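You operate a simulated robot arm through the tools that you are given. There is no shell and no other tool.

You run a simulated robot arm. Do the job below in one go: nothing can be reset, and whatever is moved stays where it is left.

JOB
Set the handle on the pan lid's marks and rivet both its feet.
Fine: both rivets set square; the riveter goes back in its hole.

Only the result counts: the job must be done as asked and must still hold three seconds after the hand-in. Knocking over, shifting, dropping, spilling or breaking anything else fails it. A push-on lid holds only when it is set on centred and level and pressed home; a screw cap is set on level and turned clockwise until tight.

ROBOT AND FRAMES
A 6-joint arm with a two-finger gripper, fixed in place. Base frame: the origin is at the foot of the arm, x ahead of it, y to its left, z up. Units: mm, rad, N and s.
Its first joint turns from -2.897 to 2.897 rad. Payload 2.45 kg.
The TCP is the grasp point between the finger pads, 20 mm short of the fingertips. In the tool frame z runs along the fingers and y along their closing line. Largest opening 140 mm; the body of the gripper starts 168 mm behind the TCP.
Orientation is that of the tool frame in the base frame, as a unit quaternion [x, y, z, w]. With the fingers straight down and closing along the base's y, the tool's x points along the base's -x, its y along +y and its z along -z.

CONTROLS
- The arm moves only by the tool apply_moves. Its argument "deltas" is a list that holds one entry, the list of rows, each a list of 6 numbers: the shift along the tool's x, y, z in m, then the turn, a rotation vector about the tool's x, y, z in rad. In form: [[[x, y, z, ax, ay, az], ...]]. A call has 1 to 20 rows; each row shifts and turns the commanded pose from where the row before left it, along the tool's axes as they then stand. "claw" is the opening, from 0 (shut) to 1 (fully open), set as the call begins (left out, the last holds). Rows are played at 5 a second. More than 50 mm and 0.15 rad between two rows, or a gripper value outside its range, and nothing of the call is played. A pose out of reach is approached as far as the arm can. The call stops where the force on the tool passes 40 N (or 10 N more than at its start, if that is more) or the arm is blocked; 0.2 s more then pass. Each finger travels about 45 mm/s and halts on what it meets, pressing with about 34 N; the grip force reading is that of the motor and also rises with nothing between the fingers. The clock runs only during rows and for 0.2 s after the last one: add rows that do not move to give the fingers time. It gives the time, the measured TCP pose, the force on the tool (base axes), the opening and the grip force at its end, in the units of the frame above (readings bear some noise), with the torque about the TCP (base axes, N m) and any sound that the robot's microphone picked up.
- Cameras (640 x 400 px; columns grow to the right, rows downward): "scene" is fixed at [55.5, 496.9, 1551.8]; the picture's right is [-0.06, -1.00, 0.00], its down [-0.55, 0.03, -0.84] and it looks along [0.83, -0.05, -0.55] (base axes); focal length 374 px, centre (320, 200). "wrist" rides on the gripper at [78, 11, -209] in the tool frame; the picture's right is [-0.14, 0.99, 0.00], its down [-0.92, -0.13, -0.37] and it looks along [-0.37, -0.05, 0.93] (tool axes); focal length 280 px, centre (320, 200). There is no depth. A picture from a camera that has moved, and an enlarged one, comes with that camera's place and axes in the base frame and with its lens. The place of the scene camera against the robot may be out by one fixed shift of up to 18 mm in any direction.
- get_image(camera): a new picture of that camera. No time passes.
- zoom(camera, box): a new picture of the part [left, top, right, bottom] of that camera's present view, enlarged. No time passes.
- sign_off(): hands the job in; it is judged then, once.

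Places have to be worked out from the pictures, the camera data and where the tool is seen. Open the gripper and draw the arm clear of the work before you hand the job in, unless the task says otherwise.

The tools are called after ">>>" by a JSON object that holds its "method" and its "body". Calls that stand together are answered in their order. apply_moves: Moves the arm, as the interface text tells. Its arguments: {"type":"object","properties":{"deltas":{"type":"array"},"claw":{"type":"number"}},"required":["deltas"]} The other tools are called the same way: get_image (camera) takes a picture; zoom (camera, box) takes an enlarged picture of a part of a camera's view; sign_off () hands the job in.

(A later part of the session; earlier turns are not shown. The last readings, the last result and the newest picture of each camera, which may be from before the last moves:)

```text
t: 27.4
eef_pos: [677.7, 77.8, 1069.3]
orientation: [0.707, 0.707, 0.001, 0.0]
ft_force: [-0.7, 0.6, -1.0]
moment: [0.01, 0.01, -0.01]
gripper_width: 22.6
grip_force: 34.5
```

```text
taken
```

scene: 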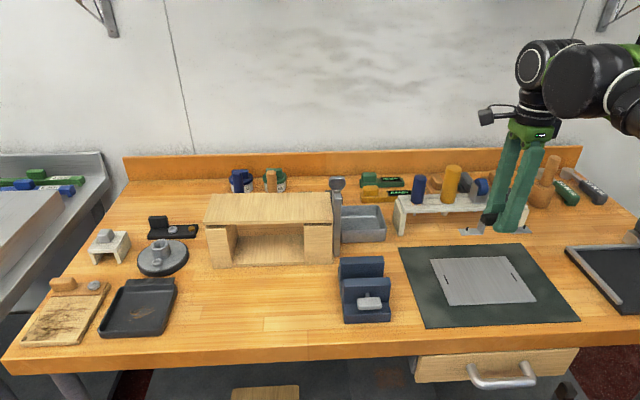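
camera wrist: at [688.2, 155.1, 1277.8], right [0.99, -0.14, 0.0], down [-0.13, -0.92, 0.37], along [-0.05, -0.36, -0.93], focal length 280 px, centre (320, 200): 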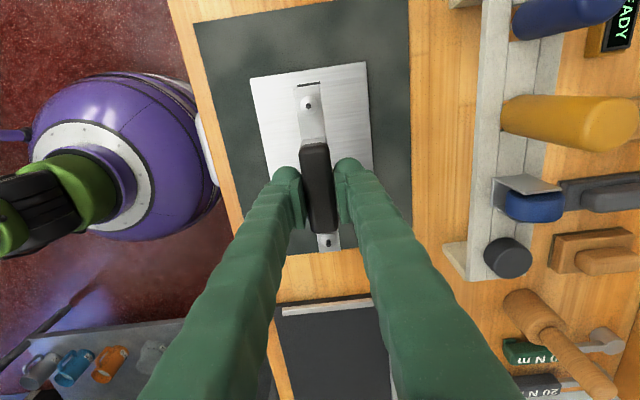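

The handle is over the lid. I lower it to about 25 mm above the lid to compare feet and marks in the same picture.

>>> {"method": "apply_moves", "body": {"deltas": [[[0, 0, 0.02, 0, 0, 0], [0, 0, 0.03, 0, 0, 0], [0, 0, 0.03, 0, 0, 0], [0, 0, 0.02, 0, 0, 0], [0, 0, 0.018, 0, 0, 0], [0, 0, 0, 0, 0, 0], [0, 0, 0, 0, 0, 0], [0, 0, 0, 0, 0, 0]]], "claw": 0}}

>>> {"method": "zoom", "body": {"camera": "wrist", "box": [240, 70, 400, 170]}}

>>> {"method": "zoom", "body": {"camera": "wrist", "box": [240, 170, 400, 270]}}

>>> {"method": "zoom", "body": {"camera": "scene", "box": [410, 210, 570, 320]}}

```text
t: 29.2
eef_pos: [679.0, 76.9, 950.7]
orientation: [0.707, 0.707, 0.001, -0.001]
ft_force: [-1.0, -0.7, -1.1]
moment: [-0.01, 0.02, 0.0]
gripper_width: 22.6
grip_force: 33.7
```

```text
4.00 times, centred on (320, 120) of wrist
camera zoom: at [689.0, 154.4, 1160.2], right [0.99, -0.14, 0.0], down [-0.13, -0.92, 0.37], along [-0.05, -0.36, -0.93], focal length 1122 px, centre (320, 520)
```

zoom: 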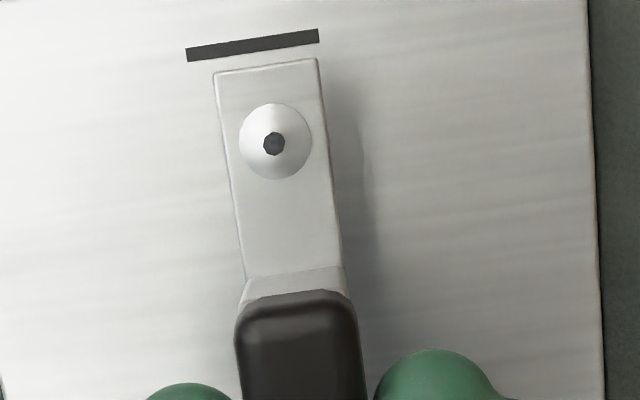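

```text
4.00 times, centred on (320, 220) of wrist
camera zoom: at [689.0, 154.4, 1160.2], right [0.99, -0.14, 0.0], down [-0.13, -0.92, 0.37], along [-0.05, -0.36, -0.93], focal length 1122 px, centre (320, 120)
```

zoom: 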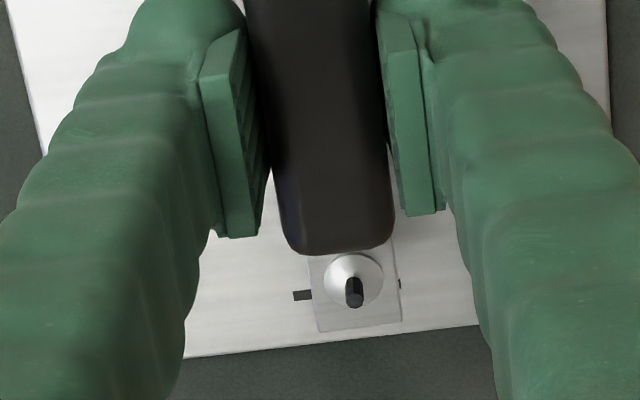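

```text
3.64 times, centred on (490, 265) of scene
camera zoom: at [55.5, 496.9, 1551.8], right [-0.06, -1.0, 0.0], down [-0.55, 0.03, -0.84], along [0.83, -0.05, -0.55], focal length 1360 px, centre (-298, -36)
```

zoom: 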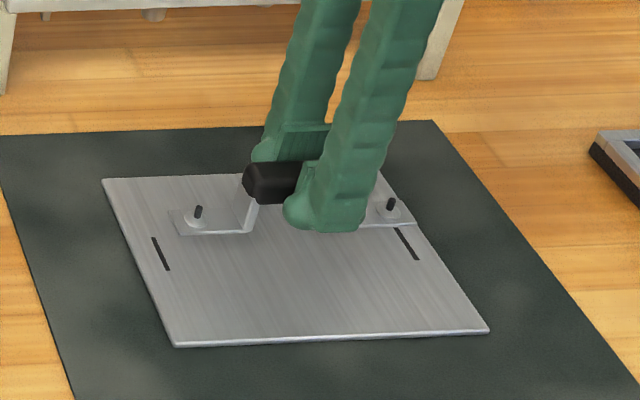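

In the same view, the marks' centre is about 3.4 mm lower in x than the handle's centre and yaw matches to within 0.1°. I shift -3.4 mm in x, lower 15 mm and recheck.

>>> {"method": "apply_moves", "body": {"deltas": [[[-0.0004, -0.0034, 0, 0, 0, 0], [0, 0, 0.008, 0, 0, 0], [0, 0, 0.007, 0, 0, 0], [0, 0, 0, 0, 0, 0], [0, 0, 0, 0, 0, 0], [0, 0, 0, 0, 0, 0]]], "claw": 0}}

>>> {"method": "zoom", "body": {"camera": "wrist", "box": [240, 70, 400, 170]}}

>>> {"method": "zoom", "body": {"camera": "wrist", "box": [280, 210, 376, 270]}}

>>> {"method": "zoom", "body": {"camera": "scene", "box": [410, 210, 570, 320]}}

```text
t: 30.6
eef_pos: [675.3, 76.0, 935.9]
orientation: [0.707, 0.708, 0.001, -0.001]
ft_force: [-0.1, -0.2, -1.4]
moment: [-0.04, -0.01, 0.0]
gripper_width: 22.4
grip_force: 33.8
```

```text
4.00 times, centred on (320, 120) of wrist
camera zoom: at [685.2, 154.4, 1144.8], right [0.99, -0.14, 0.0], down [-0.13, -0.92, 0.37], along [-0.05, -0.36, -0.93], focal length 1122 px, centre (320, 520)
```

zoom: 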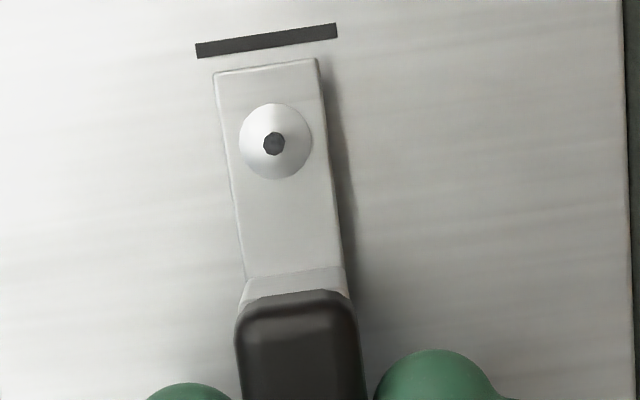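

```text
6.67 times, centred on (328, 240) of wrist
camera zoom: at [685.2, 154.4, 1144.8], right [0.99, -0.14, 0.0], down [-0.13, -0.92, 0.37], along [-0.05, -0.36, -0.93], focal length 1869 px, centre (267, -67)
```

zoom: 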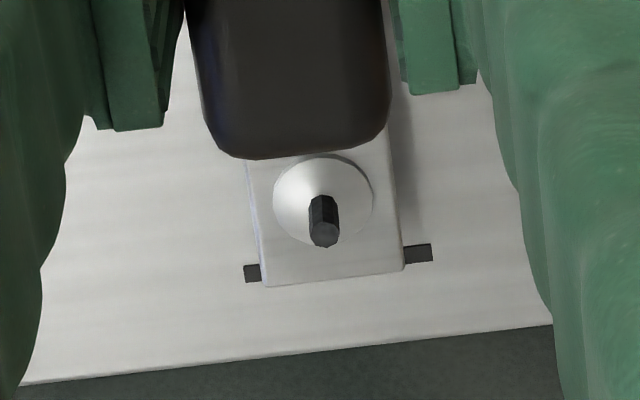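

```text
3.64 times, centred on (490, 265) of scene
camera zoom: at [55.5, 496.9, 1551.8], right [-0.06, -1.0, 0.0], down [-0.55, 0.03, -0.84], along [0.83, -0.05, -0.55], focal length 1360 px, centre (-298, -36)
```

zoom: 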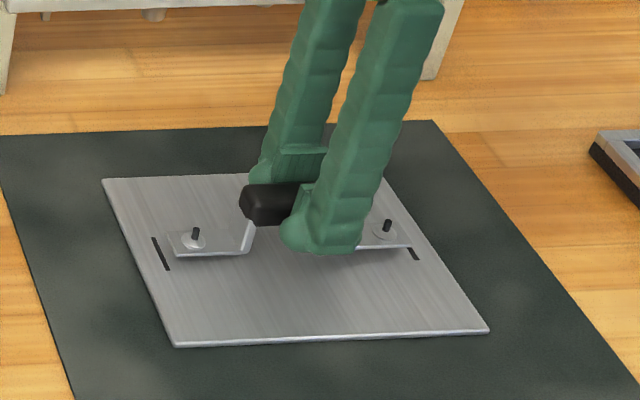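

Offset is now under 0.5 mm and yaw is matched. I nudge +0.4 mm in x and lower toward contact, watching the force.

>>> {"method": "apply_moves", "body": {"deltas": [[[-0.0001, 0.0004, 0.003, 0, 0, 0], [0, 0, 0.002, 0, 0, 0], [0, 0, 0.001, 0, 0, 0], [0, 0, 0, 0, 0, 0], [0, 0, 0, 0, 0, 0]]], "claw": 0}}

>>> {"method": "apply_moves", "body": {"deltas": [[[0, 0, 0.001, 0, 0, 0], [0, 0, 0.001, 0, 0, 0], [0, 0, 0, 0, 0, 0]]], "claw": 0}}

>>> {"method": "zoom", "body": {"camera": "scene", "box": [420, 230, 540, 305]}}

```text
t: 31.8
eef_pos: [675.3, 78.1, 929.8]
orientation: [0.706, 0.708, 0.001, 0.0]
ft_force: [0.2, -0.8, -0.8]
moment: [-0.02, -0.02, 0.0]
gripper_width: 22.5
grip_force: 34.2
```

```text
t: 32.6
eef_pos: [674.7, 76.6, 927.9]
orientation: [0.707, 0.708, 0.001, -0.001]
ft_force: [-0.5, -1.1, 0.0]
moment: [0.04, 0.0, 0.0]
gripper_width: 22.6
grip_force: 34.3
```

```text
5.33 times, centred on (480, 268) of scene
camera zoom: at [55.5, 496.9, 1551.8], right [-0.06, -1.0, 0.0], down [-0.55, 0.03, -0.84], along [0.83, -0.05, -0.55], focal length 1995 px, centre (-533, -160)
```

zoom: 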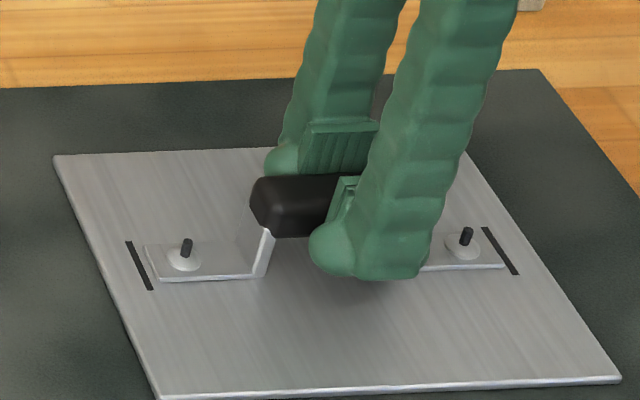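

No contact yet at z≈928. I continue down in single millimetre steps, checking force after each.

>>> {"method": "apply_moves", "body": {"deltas": [[[0, 0, 0.001, 0, 0, 0], [0, 0, 0, 0, 0, 0]]], "claw": 0}}

>>> {"method": "apply_moves", "body": {"deltas": [[[0, 0, 0.001, 0, 0, 0], [0, 0, 0, 0, 0, 0]]], "claw": 0}}

```text
t: 33.2
eef_pos: [673.9, 76.5, 926.7]
orientation: [0.707, 0.708, 0.001, -0.001]
ft_force: [3.1, 0.3, 17.8]
moment: [0.03, -0.04, 0.01]
gripper_width: 22.7
grip_force: 34.2
```

```text
t: 33.8
eef_pos: [674.2, 77.8, 926.6]
orientation: [0.707, 0.707, 0.002, 0.0]
ft_force: [6.2, -0.8, 31.6]
moment: [-0.05, -0.09, 0.01]
gripper_width: 22.6
grip_force: 34.4
```

Contact: 32 N down. I ease off about 1.5 mm to leave only light contact and then check placement before releasing.

>>> {"method": "apply_moves", "body": {"deltas": [[[0, 0, -0.0015, 0, 0, 0], [0, 0, 0, 0, 0, 0]]], "claw": 0}}

>>> {"method": "zoom", "body": {"camera": "wrist", "box": [240, 70, 400, 170]}}

>>> {"method": "zoom", "body": {"camera": "wrist", "box": [280, 210, 376, 270]}}

>>> {"method": "zoom", "body": {"camera": "scene", "box": [420, 230, 540, 305]}}

```text
t: 34.4
eef_pos: [674.3, 76.9, 926.9]
orientation: [0.706, 0.708, 0.001, 0.0]
ft_force: [1.2, -1.3, -1.5]
moment: [0.01, 0.01, 0.0]
gripper_width: 22.8
grip_force: 33.7
```

```text
4.00 times, centred on (320, 120) of wrist
camera zoom: at [685.3, 154.7, 1136.1], right [0.99, -0.14, 0.0], down [-0.13, -0.92, 0.37], along [-0.05, -0.36, -0.93], focal length 1122 px, centre (320, 520)
```

zoom: 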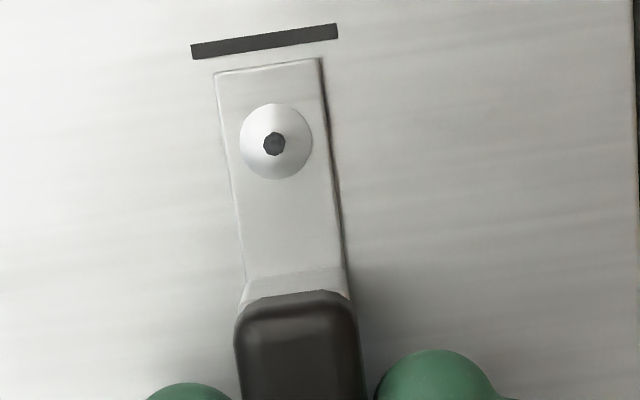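

```text
6.67 times, centred on (328, 240) of wrist
camera zoom: at [685.3, 154.7, 1136.1], right [0.99, -0.14, 0.0], down [-0.13, -0.92, 0.37], along [-0.05, -0.36, -0.93], focal length 1869 px, centre (267, -67)
```

zoom: 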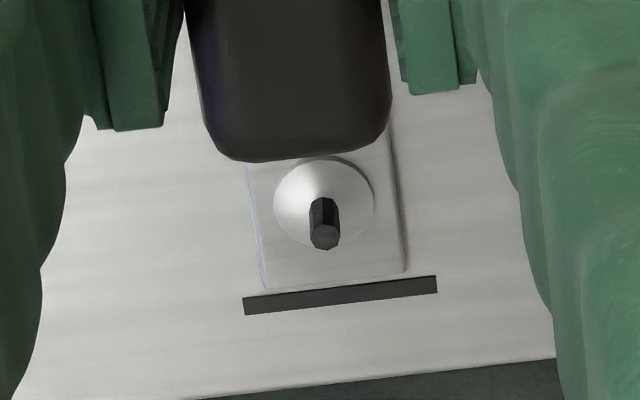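

```text
5.33 times, centred on (480, 268) of scene
camera zoom: at [55.5, 496.9, 1551.8], right [-0.06, -1.0, 0.0], down [-0.55, 0.03, -0.84], along [0.83, -0.05, -0.55], focal length 1995 px, centre (-533, -160)
```

zoom: 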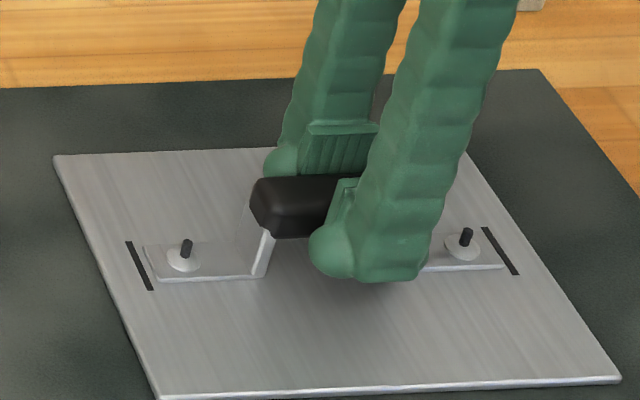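

The feet are centred between the marks (gaps ≈4.6 and 4.4 mm, lateral offset ≈0.2 mm). I lower 0.5 mm to touch lightly and open the fingers.

>>> {"method": "apply_moves", "body": {"deltas": [[[0, 0, 0.0005, 0, 0, 0], [0, 0, 0, 0, 0, 0]]], "claw": 0}}

>>> {"method": "apply_moves", "body": {"deltas": [[[0, 0, 0, 0, 0, 0], [0, 0, 0, 0, 0, 0], [0, 0, 0, 0, 0, 0], [0, 0, 0, 0, 0, 0], [0, 0, 0, 0, 0, 0]]], "claw": 0.45}}

>>> {"method": "zoom", "body": {"camera": "wrist", "box": [240, 70, 400, 170]}}

>>> {"method": "zoom", "body": {"camera": "wrist", "box": [280, 210, 376, 270]}}

```text
t: 35.0
eef_pos: [675.1, 77.5, 925.8]
orientation: [0.706, 0.708, 0.001, -0.001]
ft_force: [-0.7, 0.4, 1.3]
moment: [0.06, 0.04, -0.01]
gripper_width: 22.7
grip_force: 33.6
```

```text
t: 36.2
eef_pos: [675.2, 78.0, 926.1]
orientation: [0.706, 0.708, 0.001, -0.001]
ft_force: [0.8, -0.1, -1.1]
moment: [-0.02, 0.02, -0.01]
gripper_width: 63.0
grip_force: 0.1
```

```text
4.00 times, centred on (320, 120) of wrist
camera zoom: at [685.6, 154.7, 1136.0], right [0.99, -0.14, 0.0], down [-0.13, -0.92, 0.37], along [-0.05, -0.36, -0.93], focal length 1122 px, centre (320, 520)
```

zoom: 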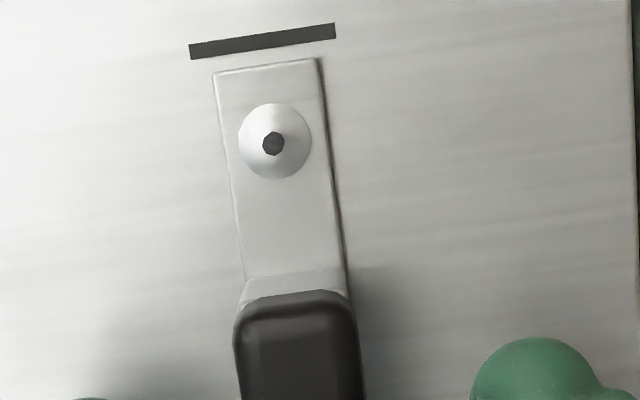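

```text
6.67 times, centred on (328, 240) of wrist
camera zoom: at [685.6, 154.7, 1136.0], right [0.99, -0.14, 0.0], down [-0.13, -0.92, 0.37], along [-0.05, -0.36, -0.93], focal length 1869 px, centre (267, -67)
```

zoom: 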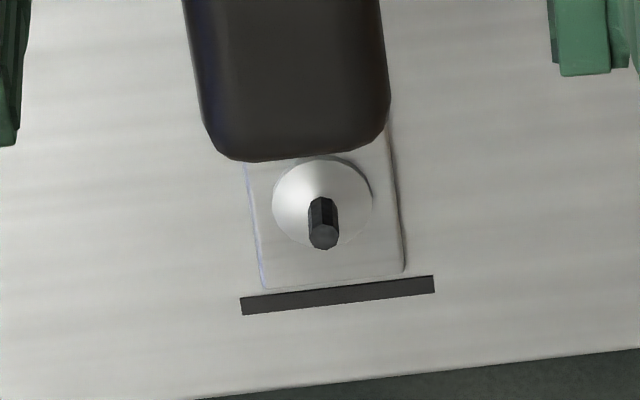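

The handle stays put after release, with rivets at about (674.5,142) and (674.1,14). I open fully, retreat straight up, and move over toward the yellow riveter near (900,101) to measure it.

>>> {"method": "apply_moves", "body": {"deltas": [[[0, 0, -0.005, 0, 0, 0], [0, 0, -0.015, 0, 0, 0], [0, 0, -0.03, 0, 0, 0], [0, 0, -0.04, 0, 0, 0], [0, 0, -0.045, 0, 0, 0], [0, 0, -0.045, 0, 0, 0], [0, 0, -0.044, 0, 0, 0], [0.006, 0.043, 0, 0, 0, 0], [0.006, 0.043, 0, 0, 0, 0], [0.006, 0.043, 0, 0, 0, 0], [0.006, 0.043, 0, 0, 0, 0], [0, 0.033, 0, 0, 0, 0], [0, 0, 0, 0, 0, 0], [0, 0, 0, 0, 0, 0], [0, 0, 0, 0, 0, 0]]], "claw": 0.45}}

>>> {"method": "get_image", "body": {"camera": "wrist"}}

>>> {"method": "get_image", "body": {"camera": "scene"}}

```text
t: 39.4
eef_pos: [880.2, 101.2, 1150.1]
orientation: [0.706, 0.708, 0.0, -0.001]
ft_force: [0.3, 0.4, -0.1]
moment: [-0.02, 0.02, -0.02]
gripper_width: 63.1
grip_force: 0.2
```

```text
taken
camera wrist: at [890.2, 178.8, 1360.0], right [0.99, -0.14, 0.0], down [-0.13, -0.92, 0.37], along [-0.05, -0.36, -0.93], focal length 280 px, centre (320, 200)
```

wrist: 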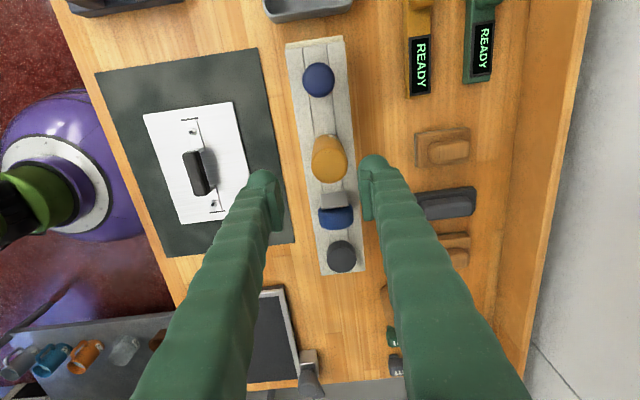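

```text
taken
```

scene: 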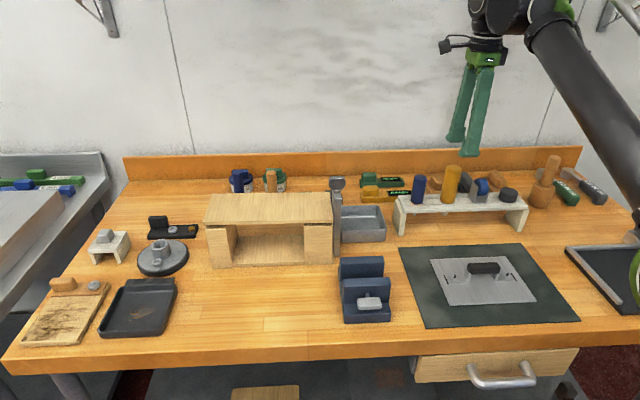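

I can see the rack from above with the yellow riveter centred in view. I zoom in on it and the nearby holes.

>>> {"method": "zoom", "body": {"camera": "wrist", "box": [270, 110, 398, 190]}}

>>> {"method": "zoom", "body": {"camera": "wrist", "box": [260, 30, 420, 280]}}

>>> {"method": "zoom", "body": {"camera": "scene", "box": [390, 155, 530, 245]}}

```text
5.00 times, centred on (334, 150) of wrist
camera zoom: at [890.2, 178.8, 1360.0], right [0.99, -0.14, 0.0], down [-0.13, -0.92, 0.37], along [-0.05, -0.36, -0.93], focal length 1402 px, centre (250, 450)
```

zoom: 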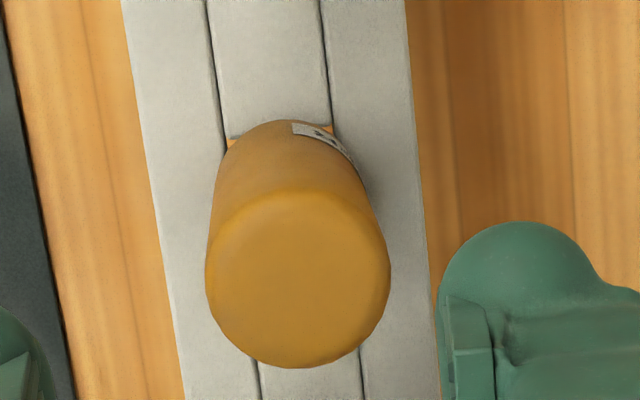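

```text
1.60 times, centred on (340, 155) of wrist
camera zoom: at [890.2, 178.8, 1360.0], right [0.99, -0.14, 0.0], down [-0.13, -0.92, 0.37], along [-0.05, -0.36, -0.93], focal length 449 px, centre (288, 272)
```

zoom: 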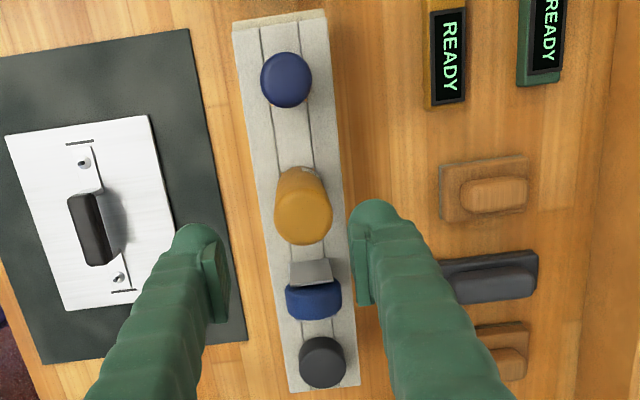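

```text
4.44 times, centred on (460, 200) of scene
camera zoom: at [55.5, 496.9, 1551.8], right [-0.06, -1.0, 0.0], down [-0.55, 0.03, -0.84], along [0.83, -0.05, -0.55], focal length 1662 px, centre (-302, 200)
```

zoom: 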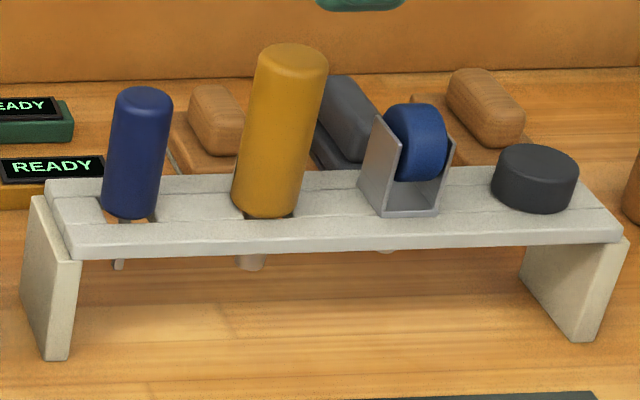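

There is a label on the yellow tool's side. I zoom in on it.

>>> {"method": "zoom", "body": {"camera": "wrist", "box": [310, 124, 350, 149]}}

>>> {"method": "zoom", "body": {"camera": "scene", "box": [430, 160, 478, 225]}}

```text
16.00 times, centred on (330, 136) of wrist
camera zoom: at [890.2, 178.8, 1360.0], right [0.99, -0.14, 0.0], down [-0.13, -0.92, 0.37], along [-0.05, -0.36, -0.93], focal length 4486 px, centre (160, 1216)
```

zoom: 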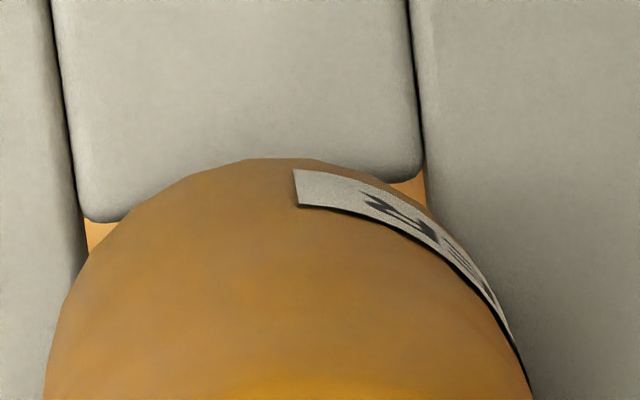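

```text
6.15 times, centred on (454, 192) of scene
camera zoom: at [55.5, 496.9, 1551.8], right [-0.06, -1.0, 0.0], down [-0.55, 0.03, -0.84], along [0.83, -0.05, -0.55], focal length 2302 px, centre (-505, 246)
```

zoom: 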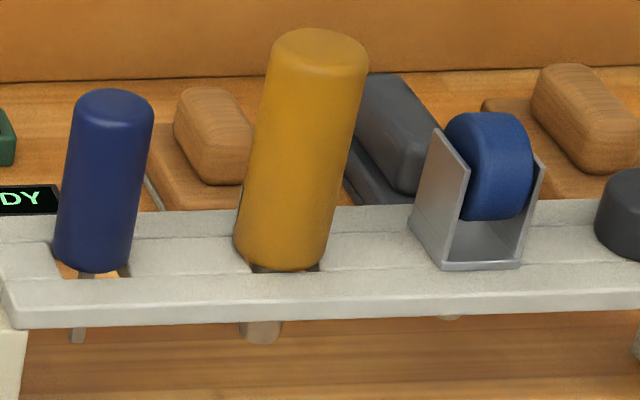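

The label's face points away toward +y/+x. I move to the +y side and tilt the camera to read the labels before picking the tool.

>>> {"method": "apply_moves", "body": {"deltas": [[[0.045, 0.01, 0, 0, 0, 0], [0.045, 0.01, 0, 0, 0, 0], [0.045, 0, 0, 0, 0, 0], [0.045, 0, 0, 0, 0, 0], [0, 0, 0, 0, -0.12, 0], [0, 0, 0, 0, -0.12, 0], [0, 0, 0, 0, -0.12, 0], [0, 0, 0, 0, -0.12, 0], [0, 0, 0, 0, -0.12, 0], [0, 0, 0, 0, -0.12, 0], [0, 0, 0, 0, 0, 0], [0, 0, 0, 0, 0, 0]]], "claw": 0.8}}

>>> {"method": "get_image", "body": {"camera": "wrist"}}

>>> {"method": "get_image", "body": {"camera": "scene"}}

```text
t: 42.0
eef_pos: [875.2, 271.2, 1127.1]
orientation: [0.668, 0.67, -0.229, 0.229]
ft_force: [-0.3, -0.3, -0.5]
moment: [0.01, 0.0, 0.0]
gripper_width: 111.8
grip_force: 0.0
out of reach, approached as far as the arm can: row 5, 6
```

```text
taken
camera wrist: at [885.9, 461.5, 1245.2], right [0.99, -0.11, 0.08], down [-0.13, -0.5, 0.86], along [-0.05, -0.86, -0.51], focal length 280 px, centre (320, 200)
```

wrist: 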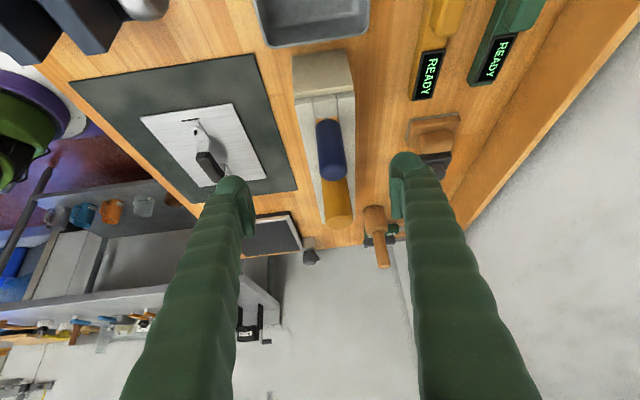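

```text
taken
```

scene: 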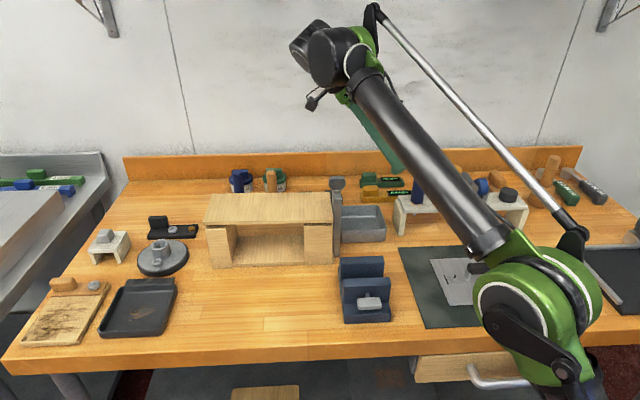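

The blue tool partly hides the yellow one from here. I zoom in to see what is visible.

>>> {"method": "zoom", "body": {"camera": "wrist", "box": [280, 100, 380, 240]}}

>>> {"method": "zoom", "body": {"camera": "wrist", "box": [310, 150, 370, 190]}}

```text
2.86 times, centred on (330, 170) of wrist
camera zoom: at [885.9, 461.5, 1245.2], right [0.99, -0.11, 0.08], down [-0.13, -0.5, 0.86], along [-0.05, -0.86, -0.51], focal length 801 px, centre (291, 286)
```

zoom: 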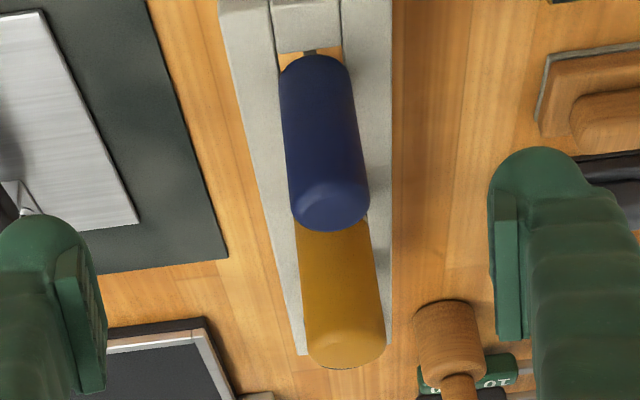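

```text
10.00 times, centred on (340, 170) of wrist
camera zoom: at [885.9, 461.5, 1245.2], right [0.99, -0.11, 0.08], down [-0.13, -0.5, 0.86], along [-0.05, -0.86, -0.51], focal length 2804 px, centre (120, 500)
```

zoom: 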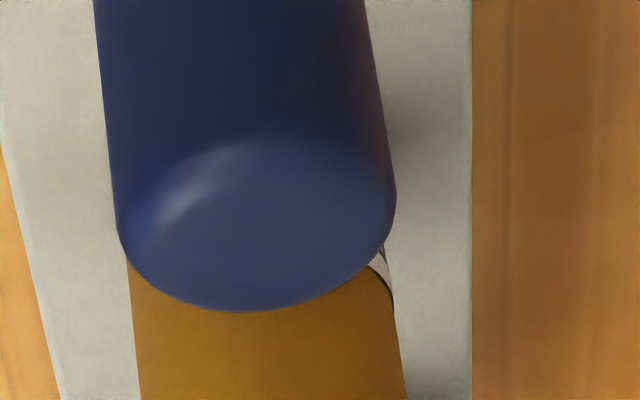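

The label stays hidden from here. Shape still points to yellow (thick hollow-looking nose), and I can check the label once it's lifted. I go back above it and level the tool.

>>> {"method": "apply_moves", "body": {"deltas": [[[-0.0366, 0.003, 0.0221, 0, 0, 0], [-0.0366, 0.003, 0.0221, 0, 0, 0], [-0.0366, 0.003, 0.0221, 0, 0, 0], [-0.0366, 0.003, 0.0221, 0, 0, 0], [0, 0, 0, 0, 0.132, 0], [0, 0, 0, 0, 0.132, 0], [0, 0, 0, 0, 0.132, 0], [0, 0, 0, 0, 0.132, 0], [0, 0, 0, 0, 0.132, 0], [0, 0, 0, 0, 0, 0], [0, 0, 0, 0, 0, 0], [0, 0, 0, 0, 0, 0]]], "claw": 0.6}}

>>> {"method": "get_image", "body": {"camera": "wrist"}}

```text
t: 44.6
eef_pos: [888.2, 102.8, 1147.5]
orientation: [0.706, 0.708, 0.001, 0.0]
ft_force: [-0.4, 0.0, 0.2]
moment: [0.01, 0.05, 0.01]
gripper_width: 83.8
grip_force: 0.0
```

```text
taken
camera wrist: at [898.6, 179.7, 1356.7], right [0.99, -0.14, 0.0], down [-0.13, -0.92, 0.37], along [-0.05, -0.36, -0.93], focal length 280 px, centre (320, 200)
```

wrist: 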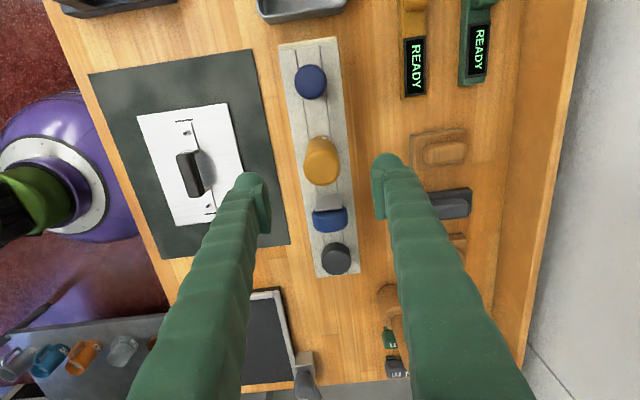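

The tool is level again above the riveter. I zoom in to measure the riveter's top and its base on the rack.

>>> {"method": "zoom", "body": {"camera": "wrist", "box": [280, 120, 360, 195]}}

>>> {"method": "zoom", "body": {"camera": "scene", "box": [420, 155, 500, 225]}}

```text
5.33 times, centred on (320, 158) of wrist
camera zoom: at [898.6, 179.7, 1356.7], right [0.99, -0.14, 0.0], down [-0.13, -0.92, 0.37], along [-0.05, -0.36, -0.93], focal length 1495 px, centre (320, 427)
```

zoom: 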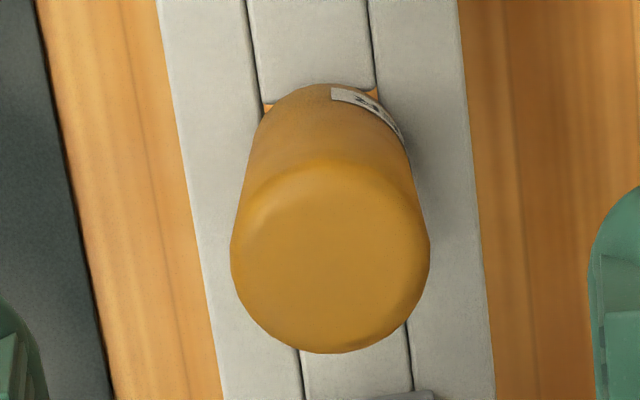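

```text
5.71 times, centred on (460, 190) of scene
camera zoom: at [55.5, 496.9, 1551.8], right [-0.06, -1.0, 0.0], down [-0.55, 0.03, -0.84], along [0.83, -0.05, -0.55], focal length 2138 px, centre (-480, 257)
```

zoom: 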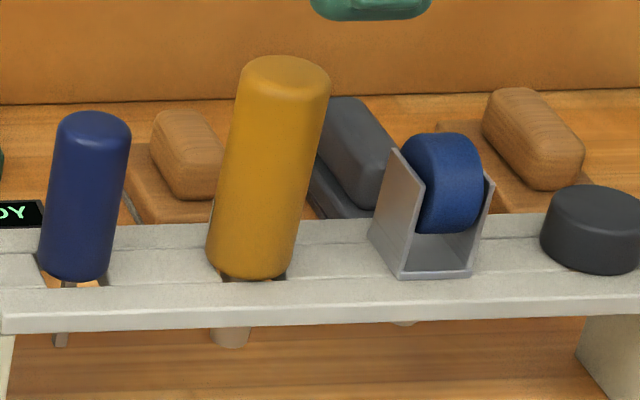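

The riveter's handle axis is at about (889.6,101.2), ~40 mm diameter, spanning z≈975–1074 with the nose tip near z≈928. I shift 2 mm in x and come down to just above its top to confirm centring.

>>> {"method": "apply_moves", "body": {"deltas": [[[-0.0005, 0.002, 0.01, 0, 0, 0], [0, 0, 0.02, 0, 0, 0], [0, 0, 0.018, 0, 0, 0], [0, 0, 0, 0, 0, 0], [0, 0, 0, 0, 0, 0], [0, 0, 0, 0, 0, 0]]], "claw": 0.6}}

>>> {"method": "get_image", "body": {"camera": "wrist"}}

>>> {"method": "zoom", "body": {"camera": "wrist", "box": [260, 110, 380, 200]}}

>>> {"method": "zoom", "body": {"camera": "scene", "box": [400, 110, 520, 230]}}

```text
t: 46.0
eef_pos: [888.8, 101.4, 1098.5]
orientation: [0.706, 0.708, 0.0, -0.001]
ft_force: [-0.3, 0.7, 0.1]
moment: [0.02, -0.01, -0.04]
gripper_width: 84.2
grip_force: 0.0
```

```text
taken
camera wrist: at [900.2, 179.3, 1308.2], right [0.99, -0.14, 0.0], down [-0.13, -0.92, 0.37], along [-0.05, -0.36, -0.93], focal length 280 px, centre (320, 200)
```

wrist: 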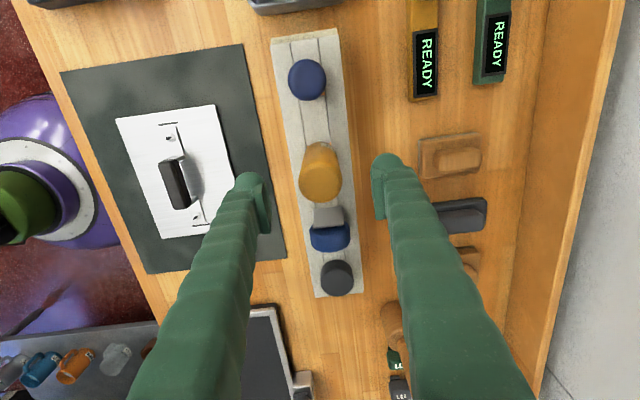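

```text
4.44 times, centred on (320, 155) of wrist
camera zoom: at [900.2, 179.3, 1308.2], right [0.99, -0.14, 0.0], down [-0.13, -0.92, 0.37], along [-0.05, -0.36, -0.93], focal length 1246 px, centre (320, 400)
```

zoom: 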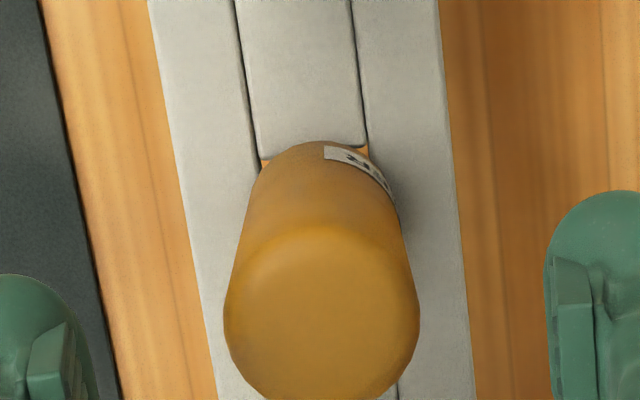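

```text
3.33 times, centred on (460, 170) of scene
camera zoom: at [55.5, 496.9, 1551.8], right [-0.06, -1.0, 0.0], down [-0.55, 0.03, -0.84], along [0.83, -0.05, -0.55], focal length 1247 px, centre (-147, 300)
```

zoom: 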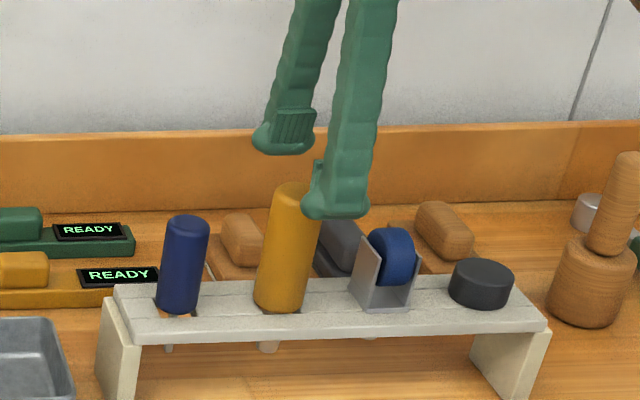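

The lower edge of the top disc is cut off in that zoom. I take a larger one to fix its centre in y.

>>> {"method": "zoom", "body": {"camera": "wrist", "box": [272, 140, 368, 210]}}

```text
5.71 times, centred on (320, 175) of wrist
camera zoom: at [900.2, 179.3, 1308.2], right [0.99, -0.14, 0.0], down [-0.13, -0.92, 0.37], along [-0.05, -0.36, -0.93], focal length 1602 px, centre (320, 343)
```

zoom: 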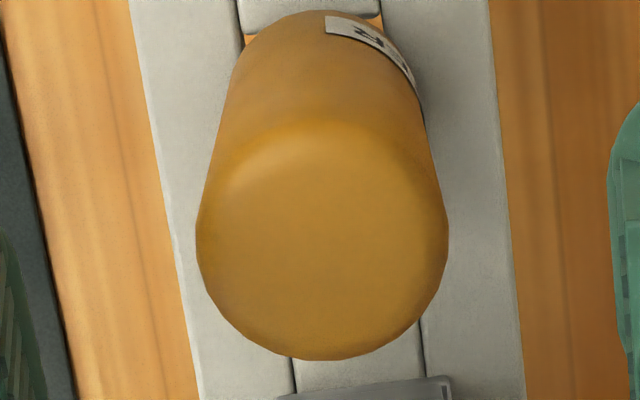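

The riveter's axis is within about 1 mm of the tool axis in both directions. I descend 74 mm to grip height (TCP z≈1025) and check before closing.

>>> {"method": "apply_moves", "body": {"deltas": [[[0.0003, 0.0004, 0.02, 0, 0, 0], [0, 0, 0.02, 0, 0, 0], [0, 0, 0.02, 0, 0, 0], [0, 0, 0.014, 0, 0, 0], [0, 0, 0, 0, 0, 0], [0, 0, 0, 0, 0, 0]]], "claw": 0.6}}

>>> {"method": "get_image", "body": {"camera": "wrist"}}

>>> {"method": "zoom", "body": {"camera": "scene", "box": [400, 130, 520, 230]}}

```text
t: 47.4
eef_pos: [889.9, 101.9, 1025.5]
orientation: [0.707, 0.708, 0.001, -0.001]
ft_force: [0.7, 0.4, -0.8]
moment: [0.02, 0.0, -0.02]
gripper_width: 83.8
grip_force: 0.0
```

```text
taken
camera wrist: at [900.3, 179.1, 1234.6], right [0.99, -0.14, 0.0], down [-0.13, -0.92, 0.37], along [-0.05, -0.36, -0.93], focal length 280 px, centre (320, 200)
```

wrist: 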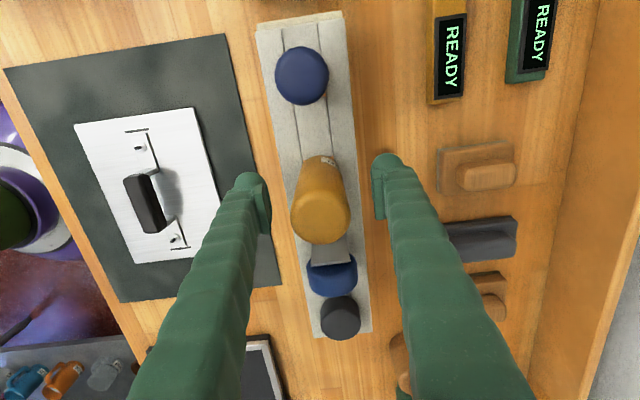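

```text
4.00 times, centred on (460, 180) of scene
camera zoom: at [55.5, 496.9, 1551.8], right [-0.06, -1.0, 0.0], down [-0.55, 0.03, -0.84], along [0.83, -0.05, -0.55], focal length 1496 px, centre (-240, 280)
```

zoom: 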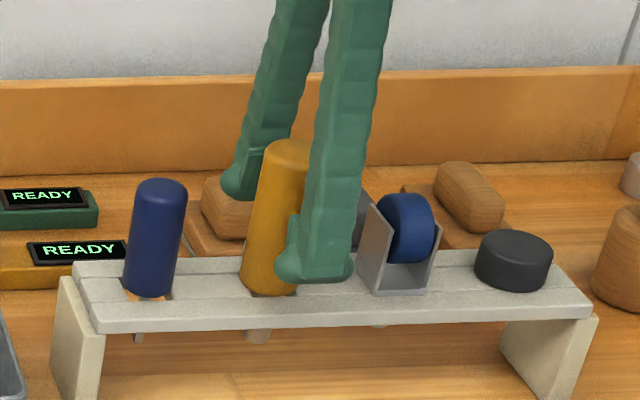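

The fingers straddle the riveter's handle with clear space all round. I close on it.

>>> {"method": "apply_moves", "body": {"deltas": [[[0, 0, 0, 0, 0, 0], [0, 0, 0, 0, 0, 0], [0, 0, 0, 0, 0, 0], [0, 0, 0, 0, 0, 0], [0, 0, 0, 0, 0, 0], [0, 0, 0, 0, 0, 0]]], "claw": 0}}

>>> {"method": "zoom", "body": {"camera": "wrist", "box": [240, 130, 400, 250]}}

>>> {"method": "zoom", "body": {"camera": "scene", "box": [400, 130, 520, 230]}}

```text
t: 48.8
eef_pos: [890.4, 102.4, 1025.2]
orientation: [0.706, 0.708, 0.001, -0.001]
ft_force: [2.4, -0.2, 0.5]
moment: [-0.01, 0.01, 0.0]
gripper_width: 36.9
grip_force: 33.6
```

```text
3.33 times, centred on (320, 190) of wrist
camera zoom: at [900.4, 179.1, 1234.6], right [0.99, -0.14, 0.0], down [-0.13, -0.92, 0.37], along [-0.05, -0.36, -0.93], focal length 935 px, centre (320, 233)
```

zoom: 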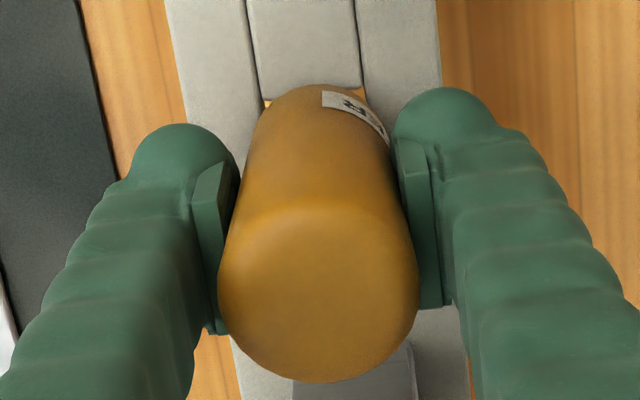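

```text
4.00 times, centred on (460, 180) of scene
camera zoom: at [55.5, 496.9, 1551.8], right [-0.06, -1.0, 0.0], down [-0.55, 0.03, -0.84], along [0.83, -0.05, -0.55], focal length 1496 px, centre (-240, 280)
```

zoom: 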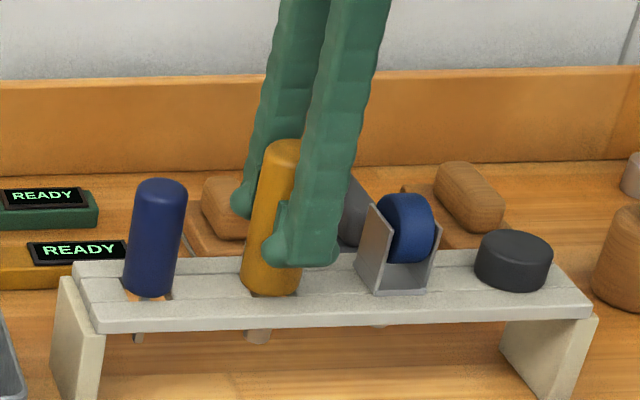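

The riveter is gripped at 36.9 mm. I record this as the return pose and lift it straight up 100 mm.

>>> {"method": "apply_moves", "body": {"deltas": [[[0, 0, -0.005, 0, 0, 0], [0, 0, -0.01, 0, 0, 0], [0, 0, -0.02, 0, 0, 0], [0, 0, -0.03, 0, 0, 0], [0, 0, -0.025, 0, 0, 0], [0, 0, -0.01, 0, 0, 0], [0, 0, 0, 0, 0, 0], [0, 0, 0, 0, 0, 0]]], "claw": 0}}

>>> {"method": "get_image", "body": {"camera": "scene"}}

>>> {"method": "zoom", "body": {"camera": "scene", "box": [400, 110, 520, 230]}}

>>> {"method": "zoom", "body": {"camera": "wrist", "box": [240, 130, 400, 250]}}

```text
t: 50.6
eef_pos: [890.3, 101.8, 1125.8]
orientation: [0.707, 0.708, 0.0, -0.001]
ft_force: [0.3, 0.4, -3.1]
moment: [0.02, 0.04, -0.02]
gripper_width: 37.2
grip_force: 34.0
```

```text
taken
```

scene: 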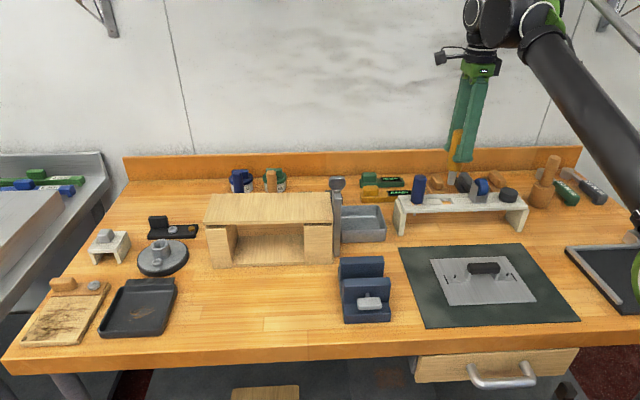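

```text
3.33 times, centred on (460, 170) of scene
camera zoom: at [55.5, 496.9, 1551.8], right [-0.06, -1.0, 0.0], down [-0.55, 0.03, -0.84], along [0.83, -0.05, -0.55], focal length 1247 px, centre (-147, 300)
```

zoom: 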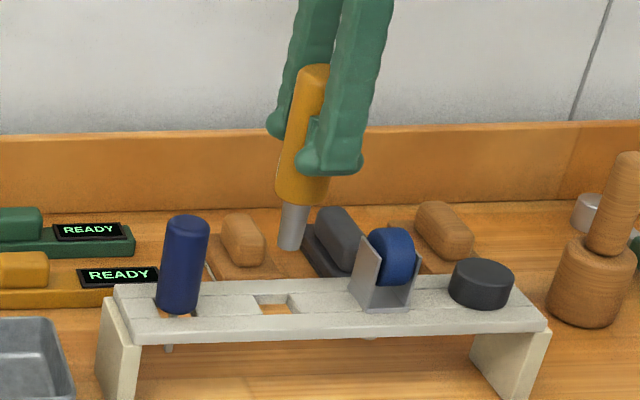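

```text
3.33 times, centred on (320, 190) of wrist
camera zoom: at [901.3, 179.8, 1334.5], right [0.99, -0.14, 0.0], down [-0.13, -0.92, 0.37], along [-0.05, -0.36, -0.93], focal length 935 px, centre (320, 233)
```

zoom: 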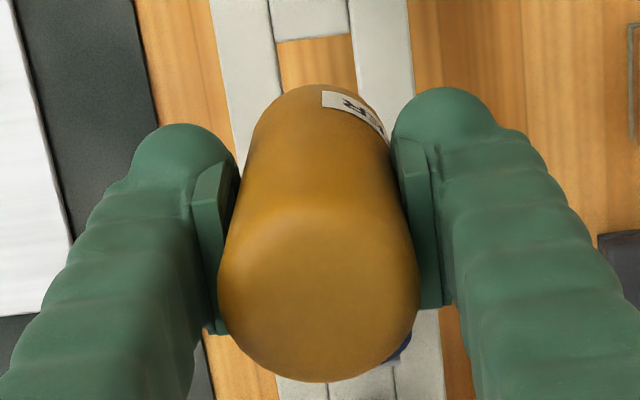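

Lifted cleanly with the nose now visible and the grip unchanged. I back away from the rack and turn the tool -90° so that the label faces the scene camera for a check.

>>> {"method": "apply_moves", "body": {"deltas": [[[0, -0.035, 0, 0, 0, 0], [0, -0.035, 0, 0, 0, 0], [0, -0.035, 0, 0, 0, 0], [0, -0.035, 0, 0, 0, 0], [0, 0, 0, 0, 0, -0.1428], [0, 0, 0, 0, 0, -0.1428], [0, 0, 0, 0, 0, -0.1428], [0, 0, 0, 0, 0, -0.1428], [0, 0, 0, 0, 0, -0.1428], [0, 0, 0, 0, 0, -0.1428], [0, 0, 0, 0, 0, -0.1428], [0, 0, 0, 0, 0, -0.1428], [0, 0, 0, 0, 0, -0.1428], [0, 0, 0, 0, 0, -0.1428], [0, 0, 0, 0, 0, -0.1428], [0, 0, 0, 0, 0, 0], [0, 0, 0, 0, 0, 0]]], "claw": 0}}

>>> {"method": "get_image", "body": {"camera": "scene"}}

>>> {"method": "zoom", "body": {"camera": "scene", "box": [410, 130, 510, 230]}}

>>> {"method": "get_image", "body": {"camera": "wrist"}}

```text
t: 54.2
eef_pos: [750.9, 101.4, 1124.8]
orientation: [-0.001, 1.0, 0.001, 0.0]
ft_force: [-0.6, 0.6, -2.8]
moment: [0.02, -0.03, -0.01]
gripper_width: 36.9
grip_force: 33.6
```

```text
taken
```

scene: 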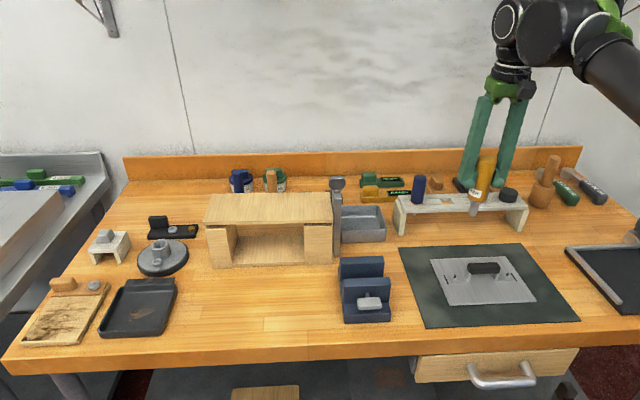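

```text
4.00 times, centred on (460, 180) of scene
camera zoom: at [55.5, 496.9, 1551.8], right [-0.06, -1.0, 0.0], down [-0.55, 0.03, -0.84], along [0.83, -0.05, -0.55], focal length 1496 px, centre (-240, 280)
```

zoom: 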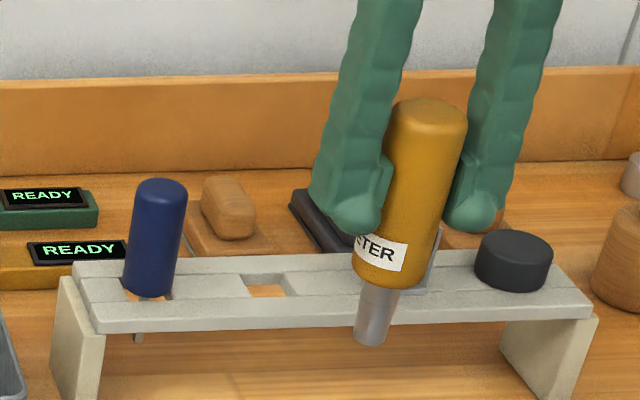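

```text
taken
camera wrist: at [672.0, 111.6, 1334.4], right [0.14, 0.99, 0.0], down [0.92, -0.13, 0.37], along [0.37, -0.05, -0.93], focal length 280 px, centre (320, 200)
```

wrist: 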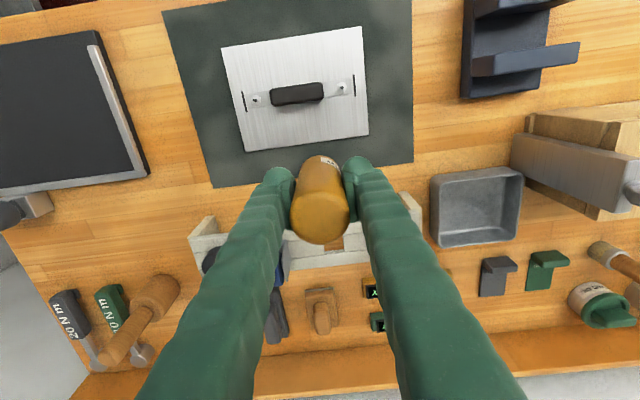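

The label reads "…ETER" — RIVETER, so the yellow tool is right. I turn back +90° (so x is set by finger centring), move over the near rivet (~(674.7,142)) and come down to about 30 mm above it.

>>> {"method": "apply_moves", "body": {"deltas": [[[0, 0, 0, 0, 0, 0.1428], [0, 0, 0, 0, 0, 0.1428], [0, 0, 0, 0, 0, 0.1428], [0, 0, 0, 0, 0, 0.1428], [0, 0, 0, 0, 0, 0.1428], [0, 0, 0, 0, 0, 0.1428], [0, 0, 0, 0, 0, 0.1428], [0, 0, 0, 0, 0, 0.1428], [0, 0, 0, 0, 0, 0.1428], [0, 0, 0, 0, 0, 0.1428], [0, 0, 0, 0, 0, 0.1428], [0.0199, -0.03775, 0, 0, 0, 0], [0.0199, -0.03775, 0, 0, 0, 0], [0, 0, 0, 0, 0, 0], [0, 0, 0.04, 0, 0, 0], [0, 0, 0.04, 0, 0, 0], [0, 0, 0.01, 0, 0, 0], [0, 0, 0, 0, 0, 0], [0, 0, 0, 0, 0, 0]]], "claw": 0}}

>>> {"method": "zoom", "body": {"camera": "scene", "box": [430, 220, 510, 290]}}

>>> {"method": "get_image", "body": {"camera": "wrist"}}

```text
t: 58.2
eef_pos: [673.5, 142.0, 1035.5]
orientation: [0.707, 0.708, 0.001, -0.001]
ft_force: [-0.3, -1.0, -2.7]
moment: [-0.01, 0.0, 0.01]
gripper_width: 36.9
grip_force: 34.3
```

```text
5.71 times, centred on (470, 255) of scene
camera zoom: at [55.5, 496.9, 1551.8], right [-0.06, -1.0, 0.0], down [-0.55, 0.03, -0.84], along [0.83, -0.05, -0.55], focal length 2138 px, centre (-537, -114)
```

zoom: 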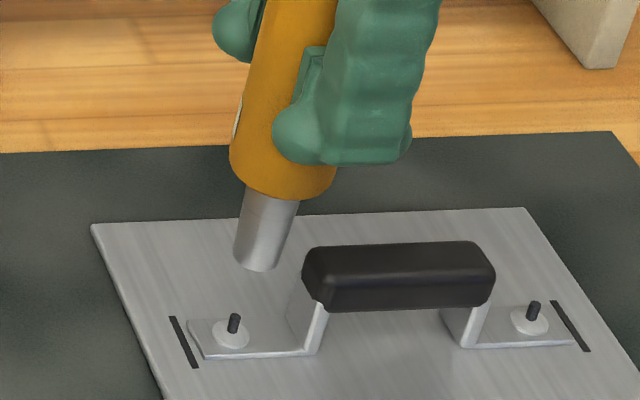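

```text
taken
camera wrist: at [685.2, 218.8, 1244.7], right [0.99, -0.14, 0.0], down [-0.13, -0.92, 0.37], along [-0.05, -0.36, -0.93], focal length 280 px, centre (320, 200)
```

wrist: 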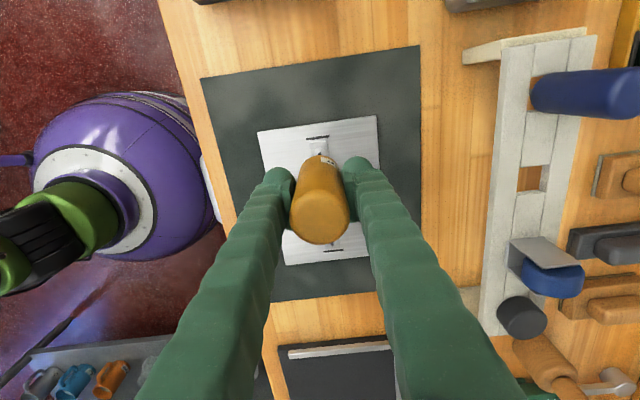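

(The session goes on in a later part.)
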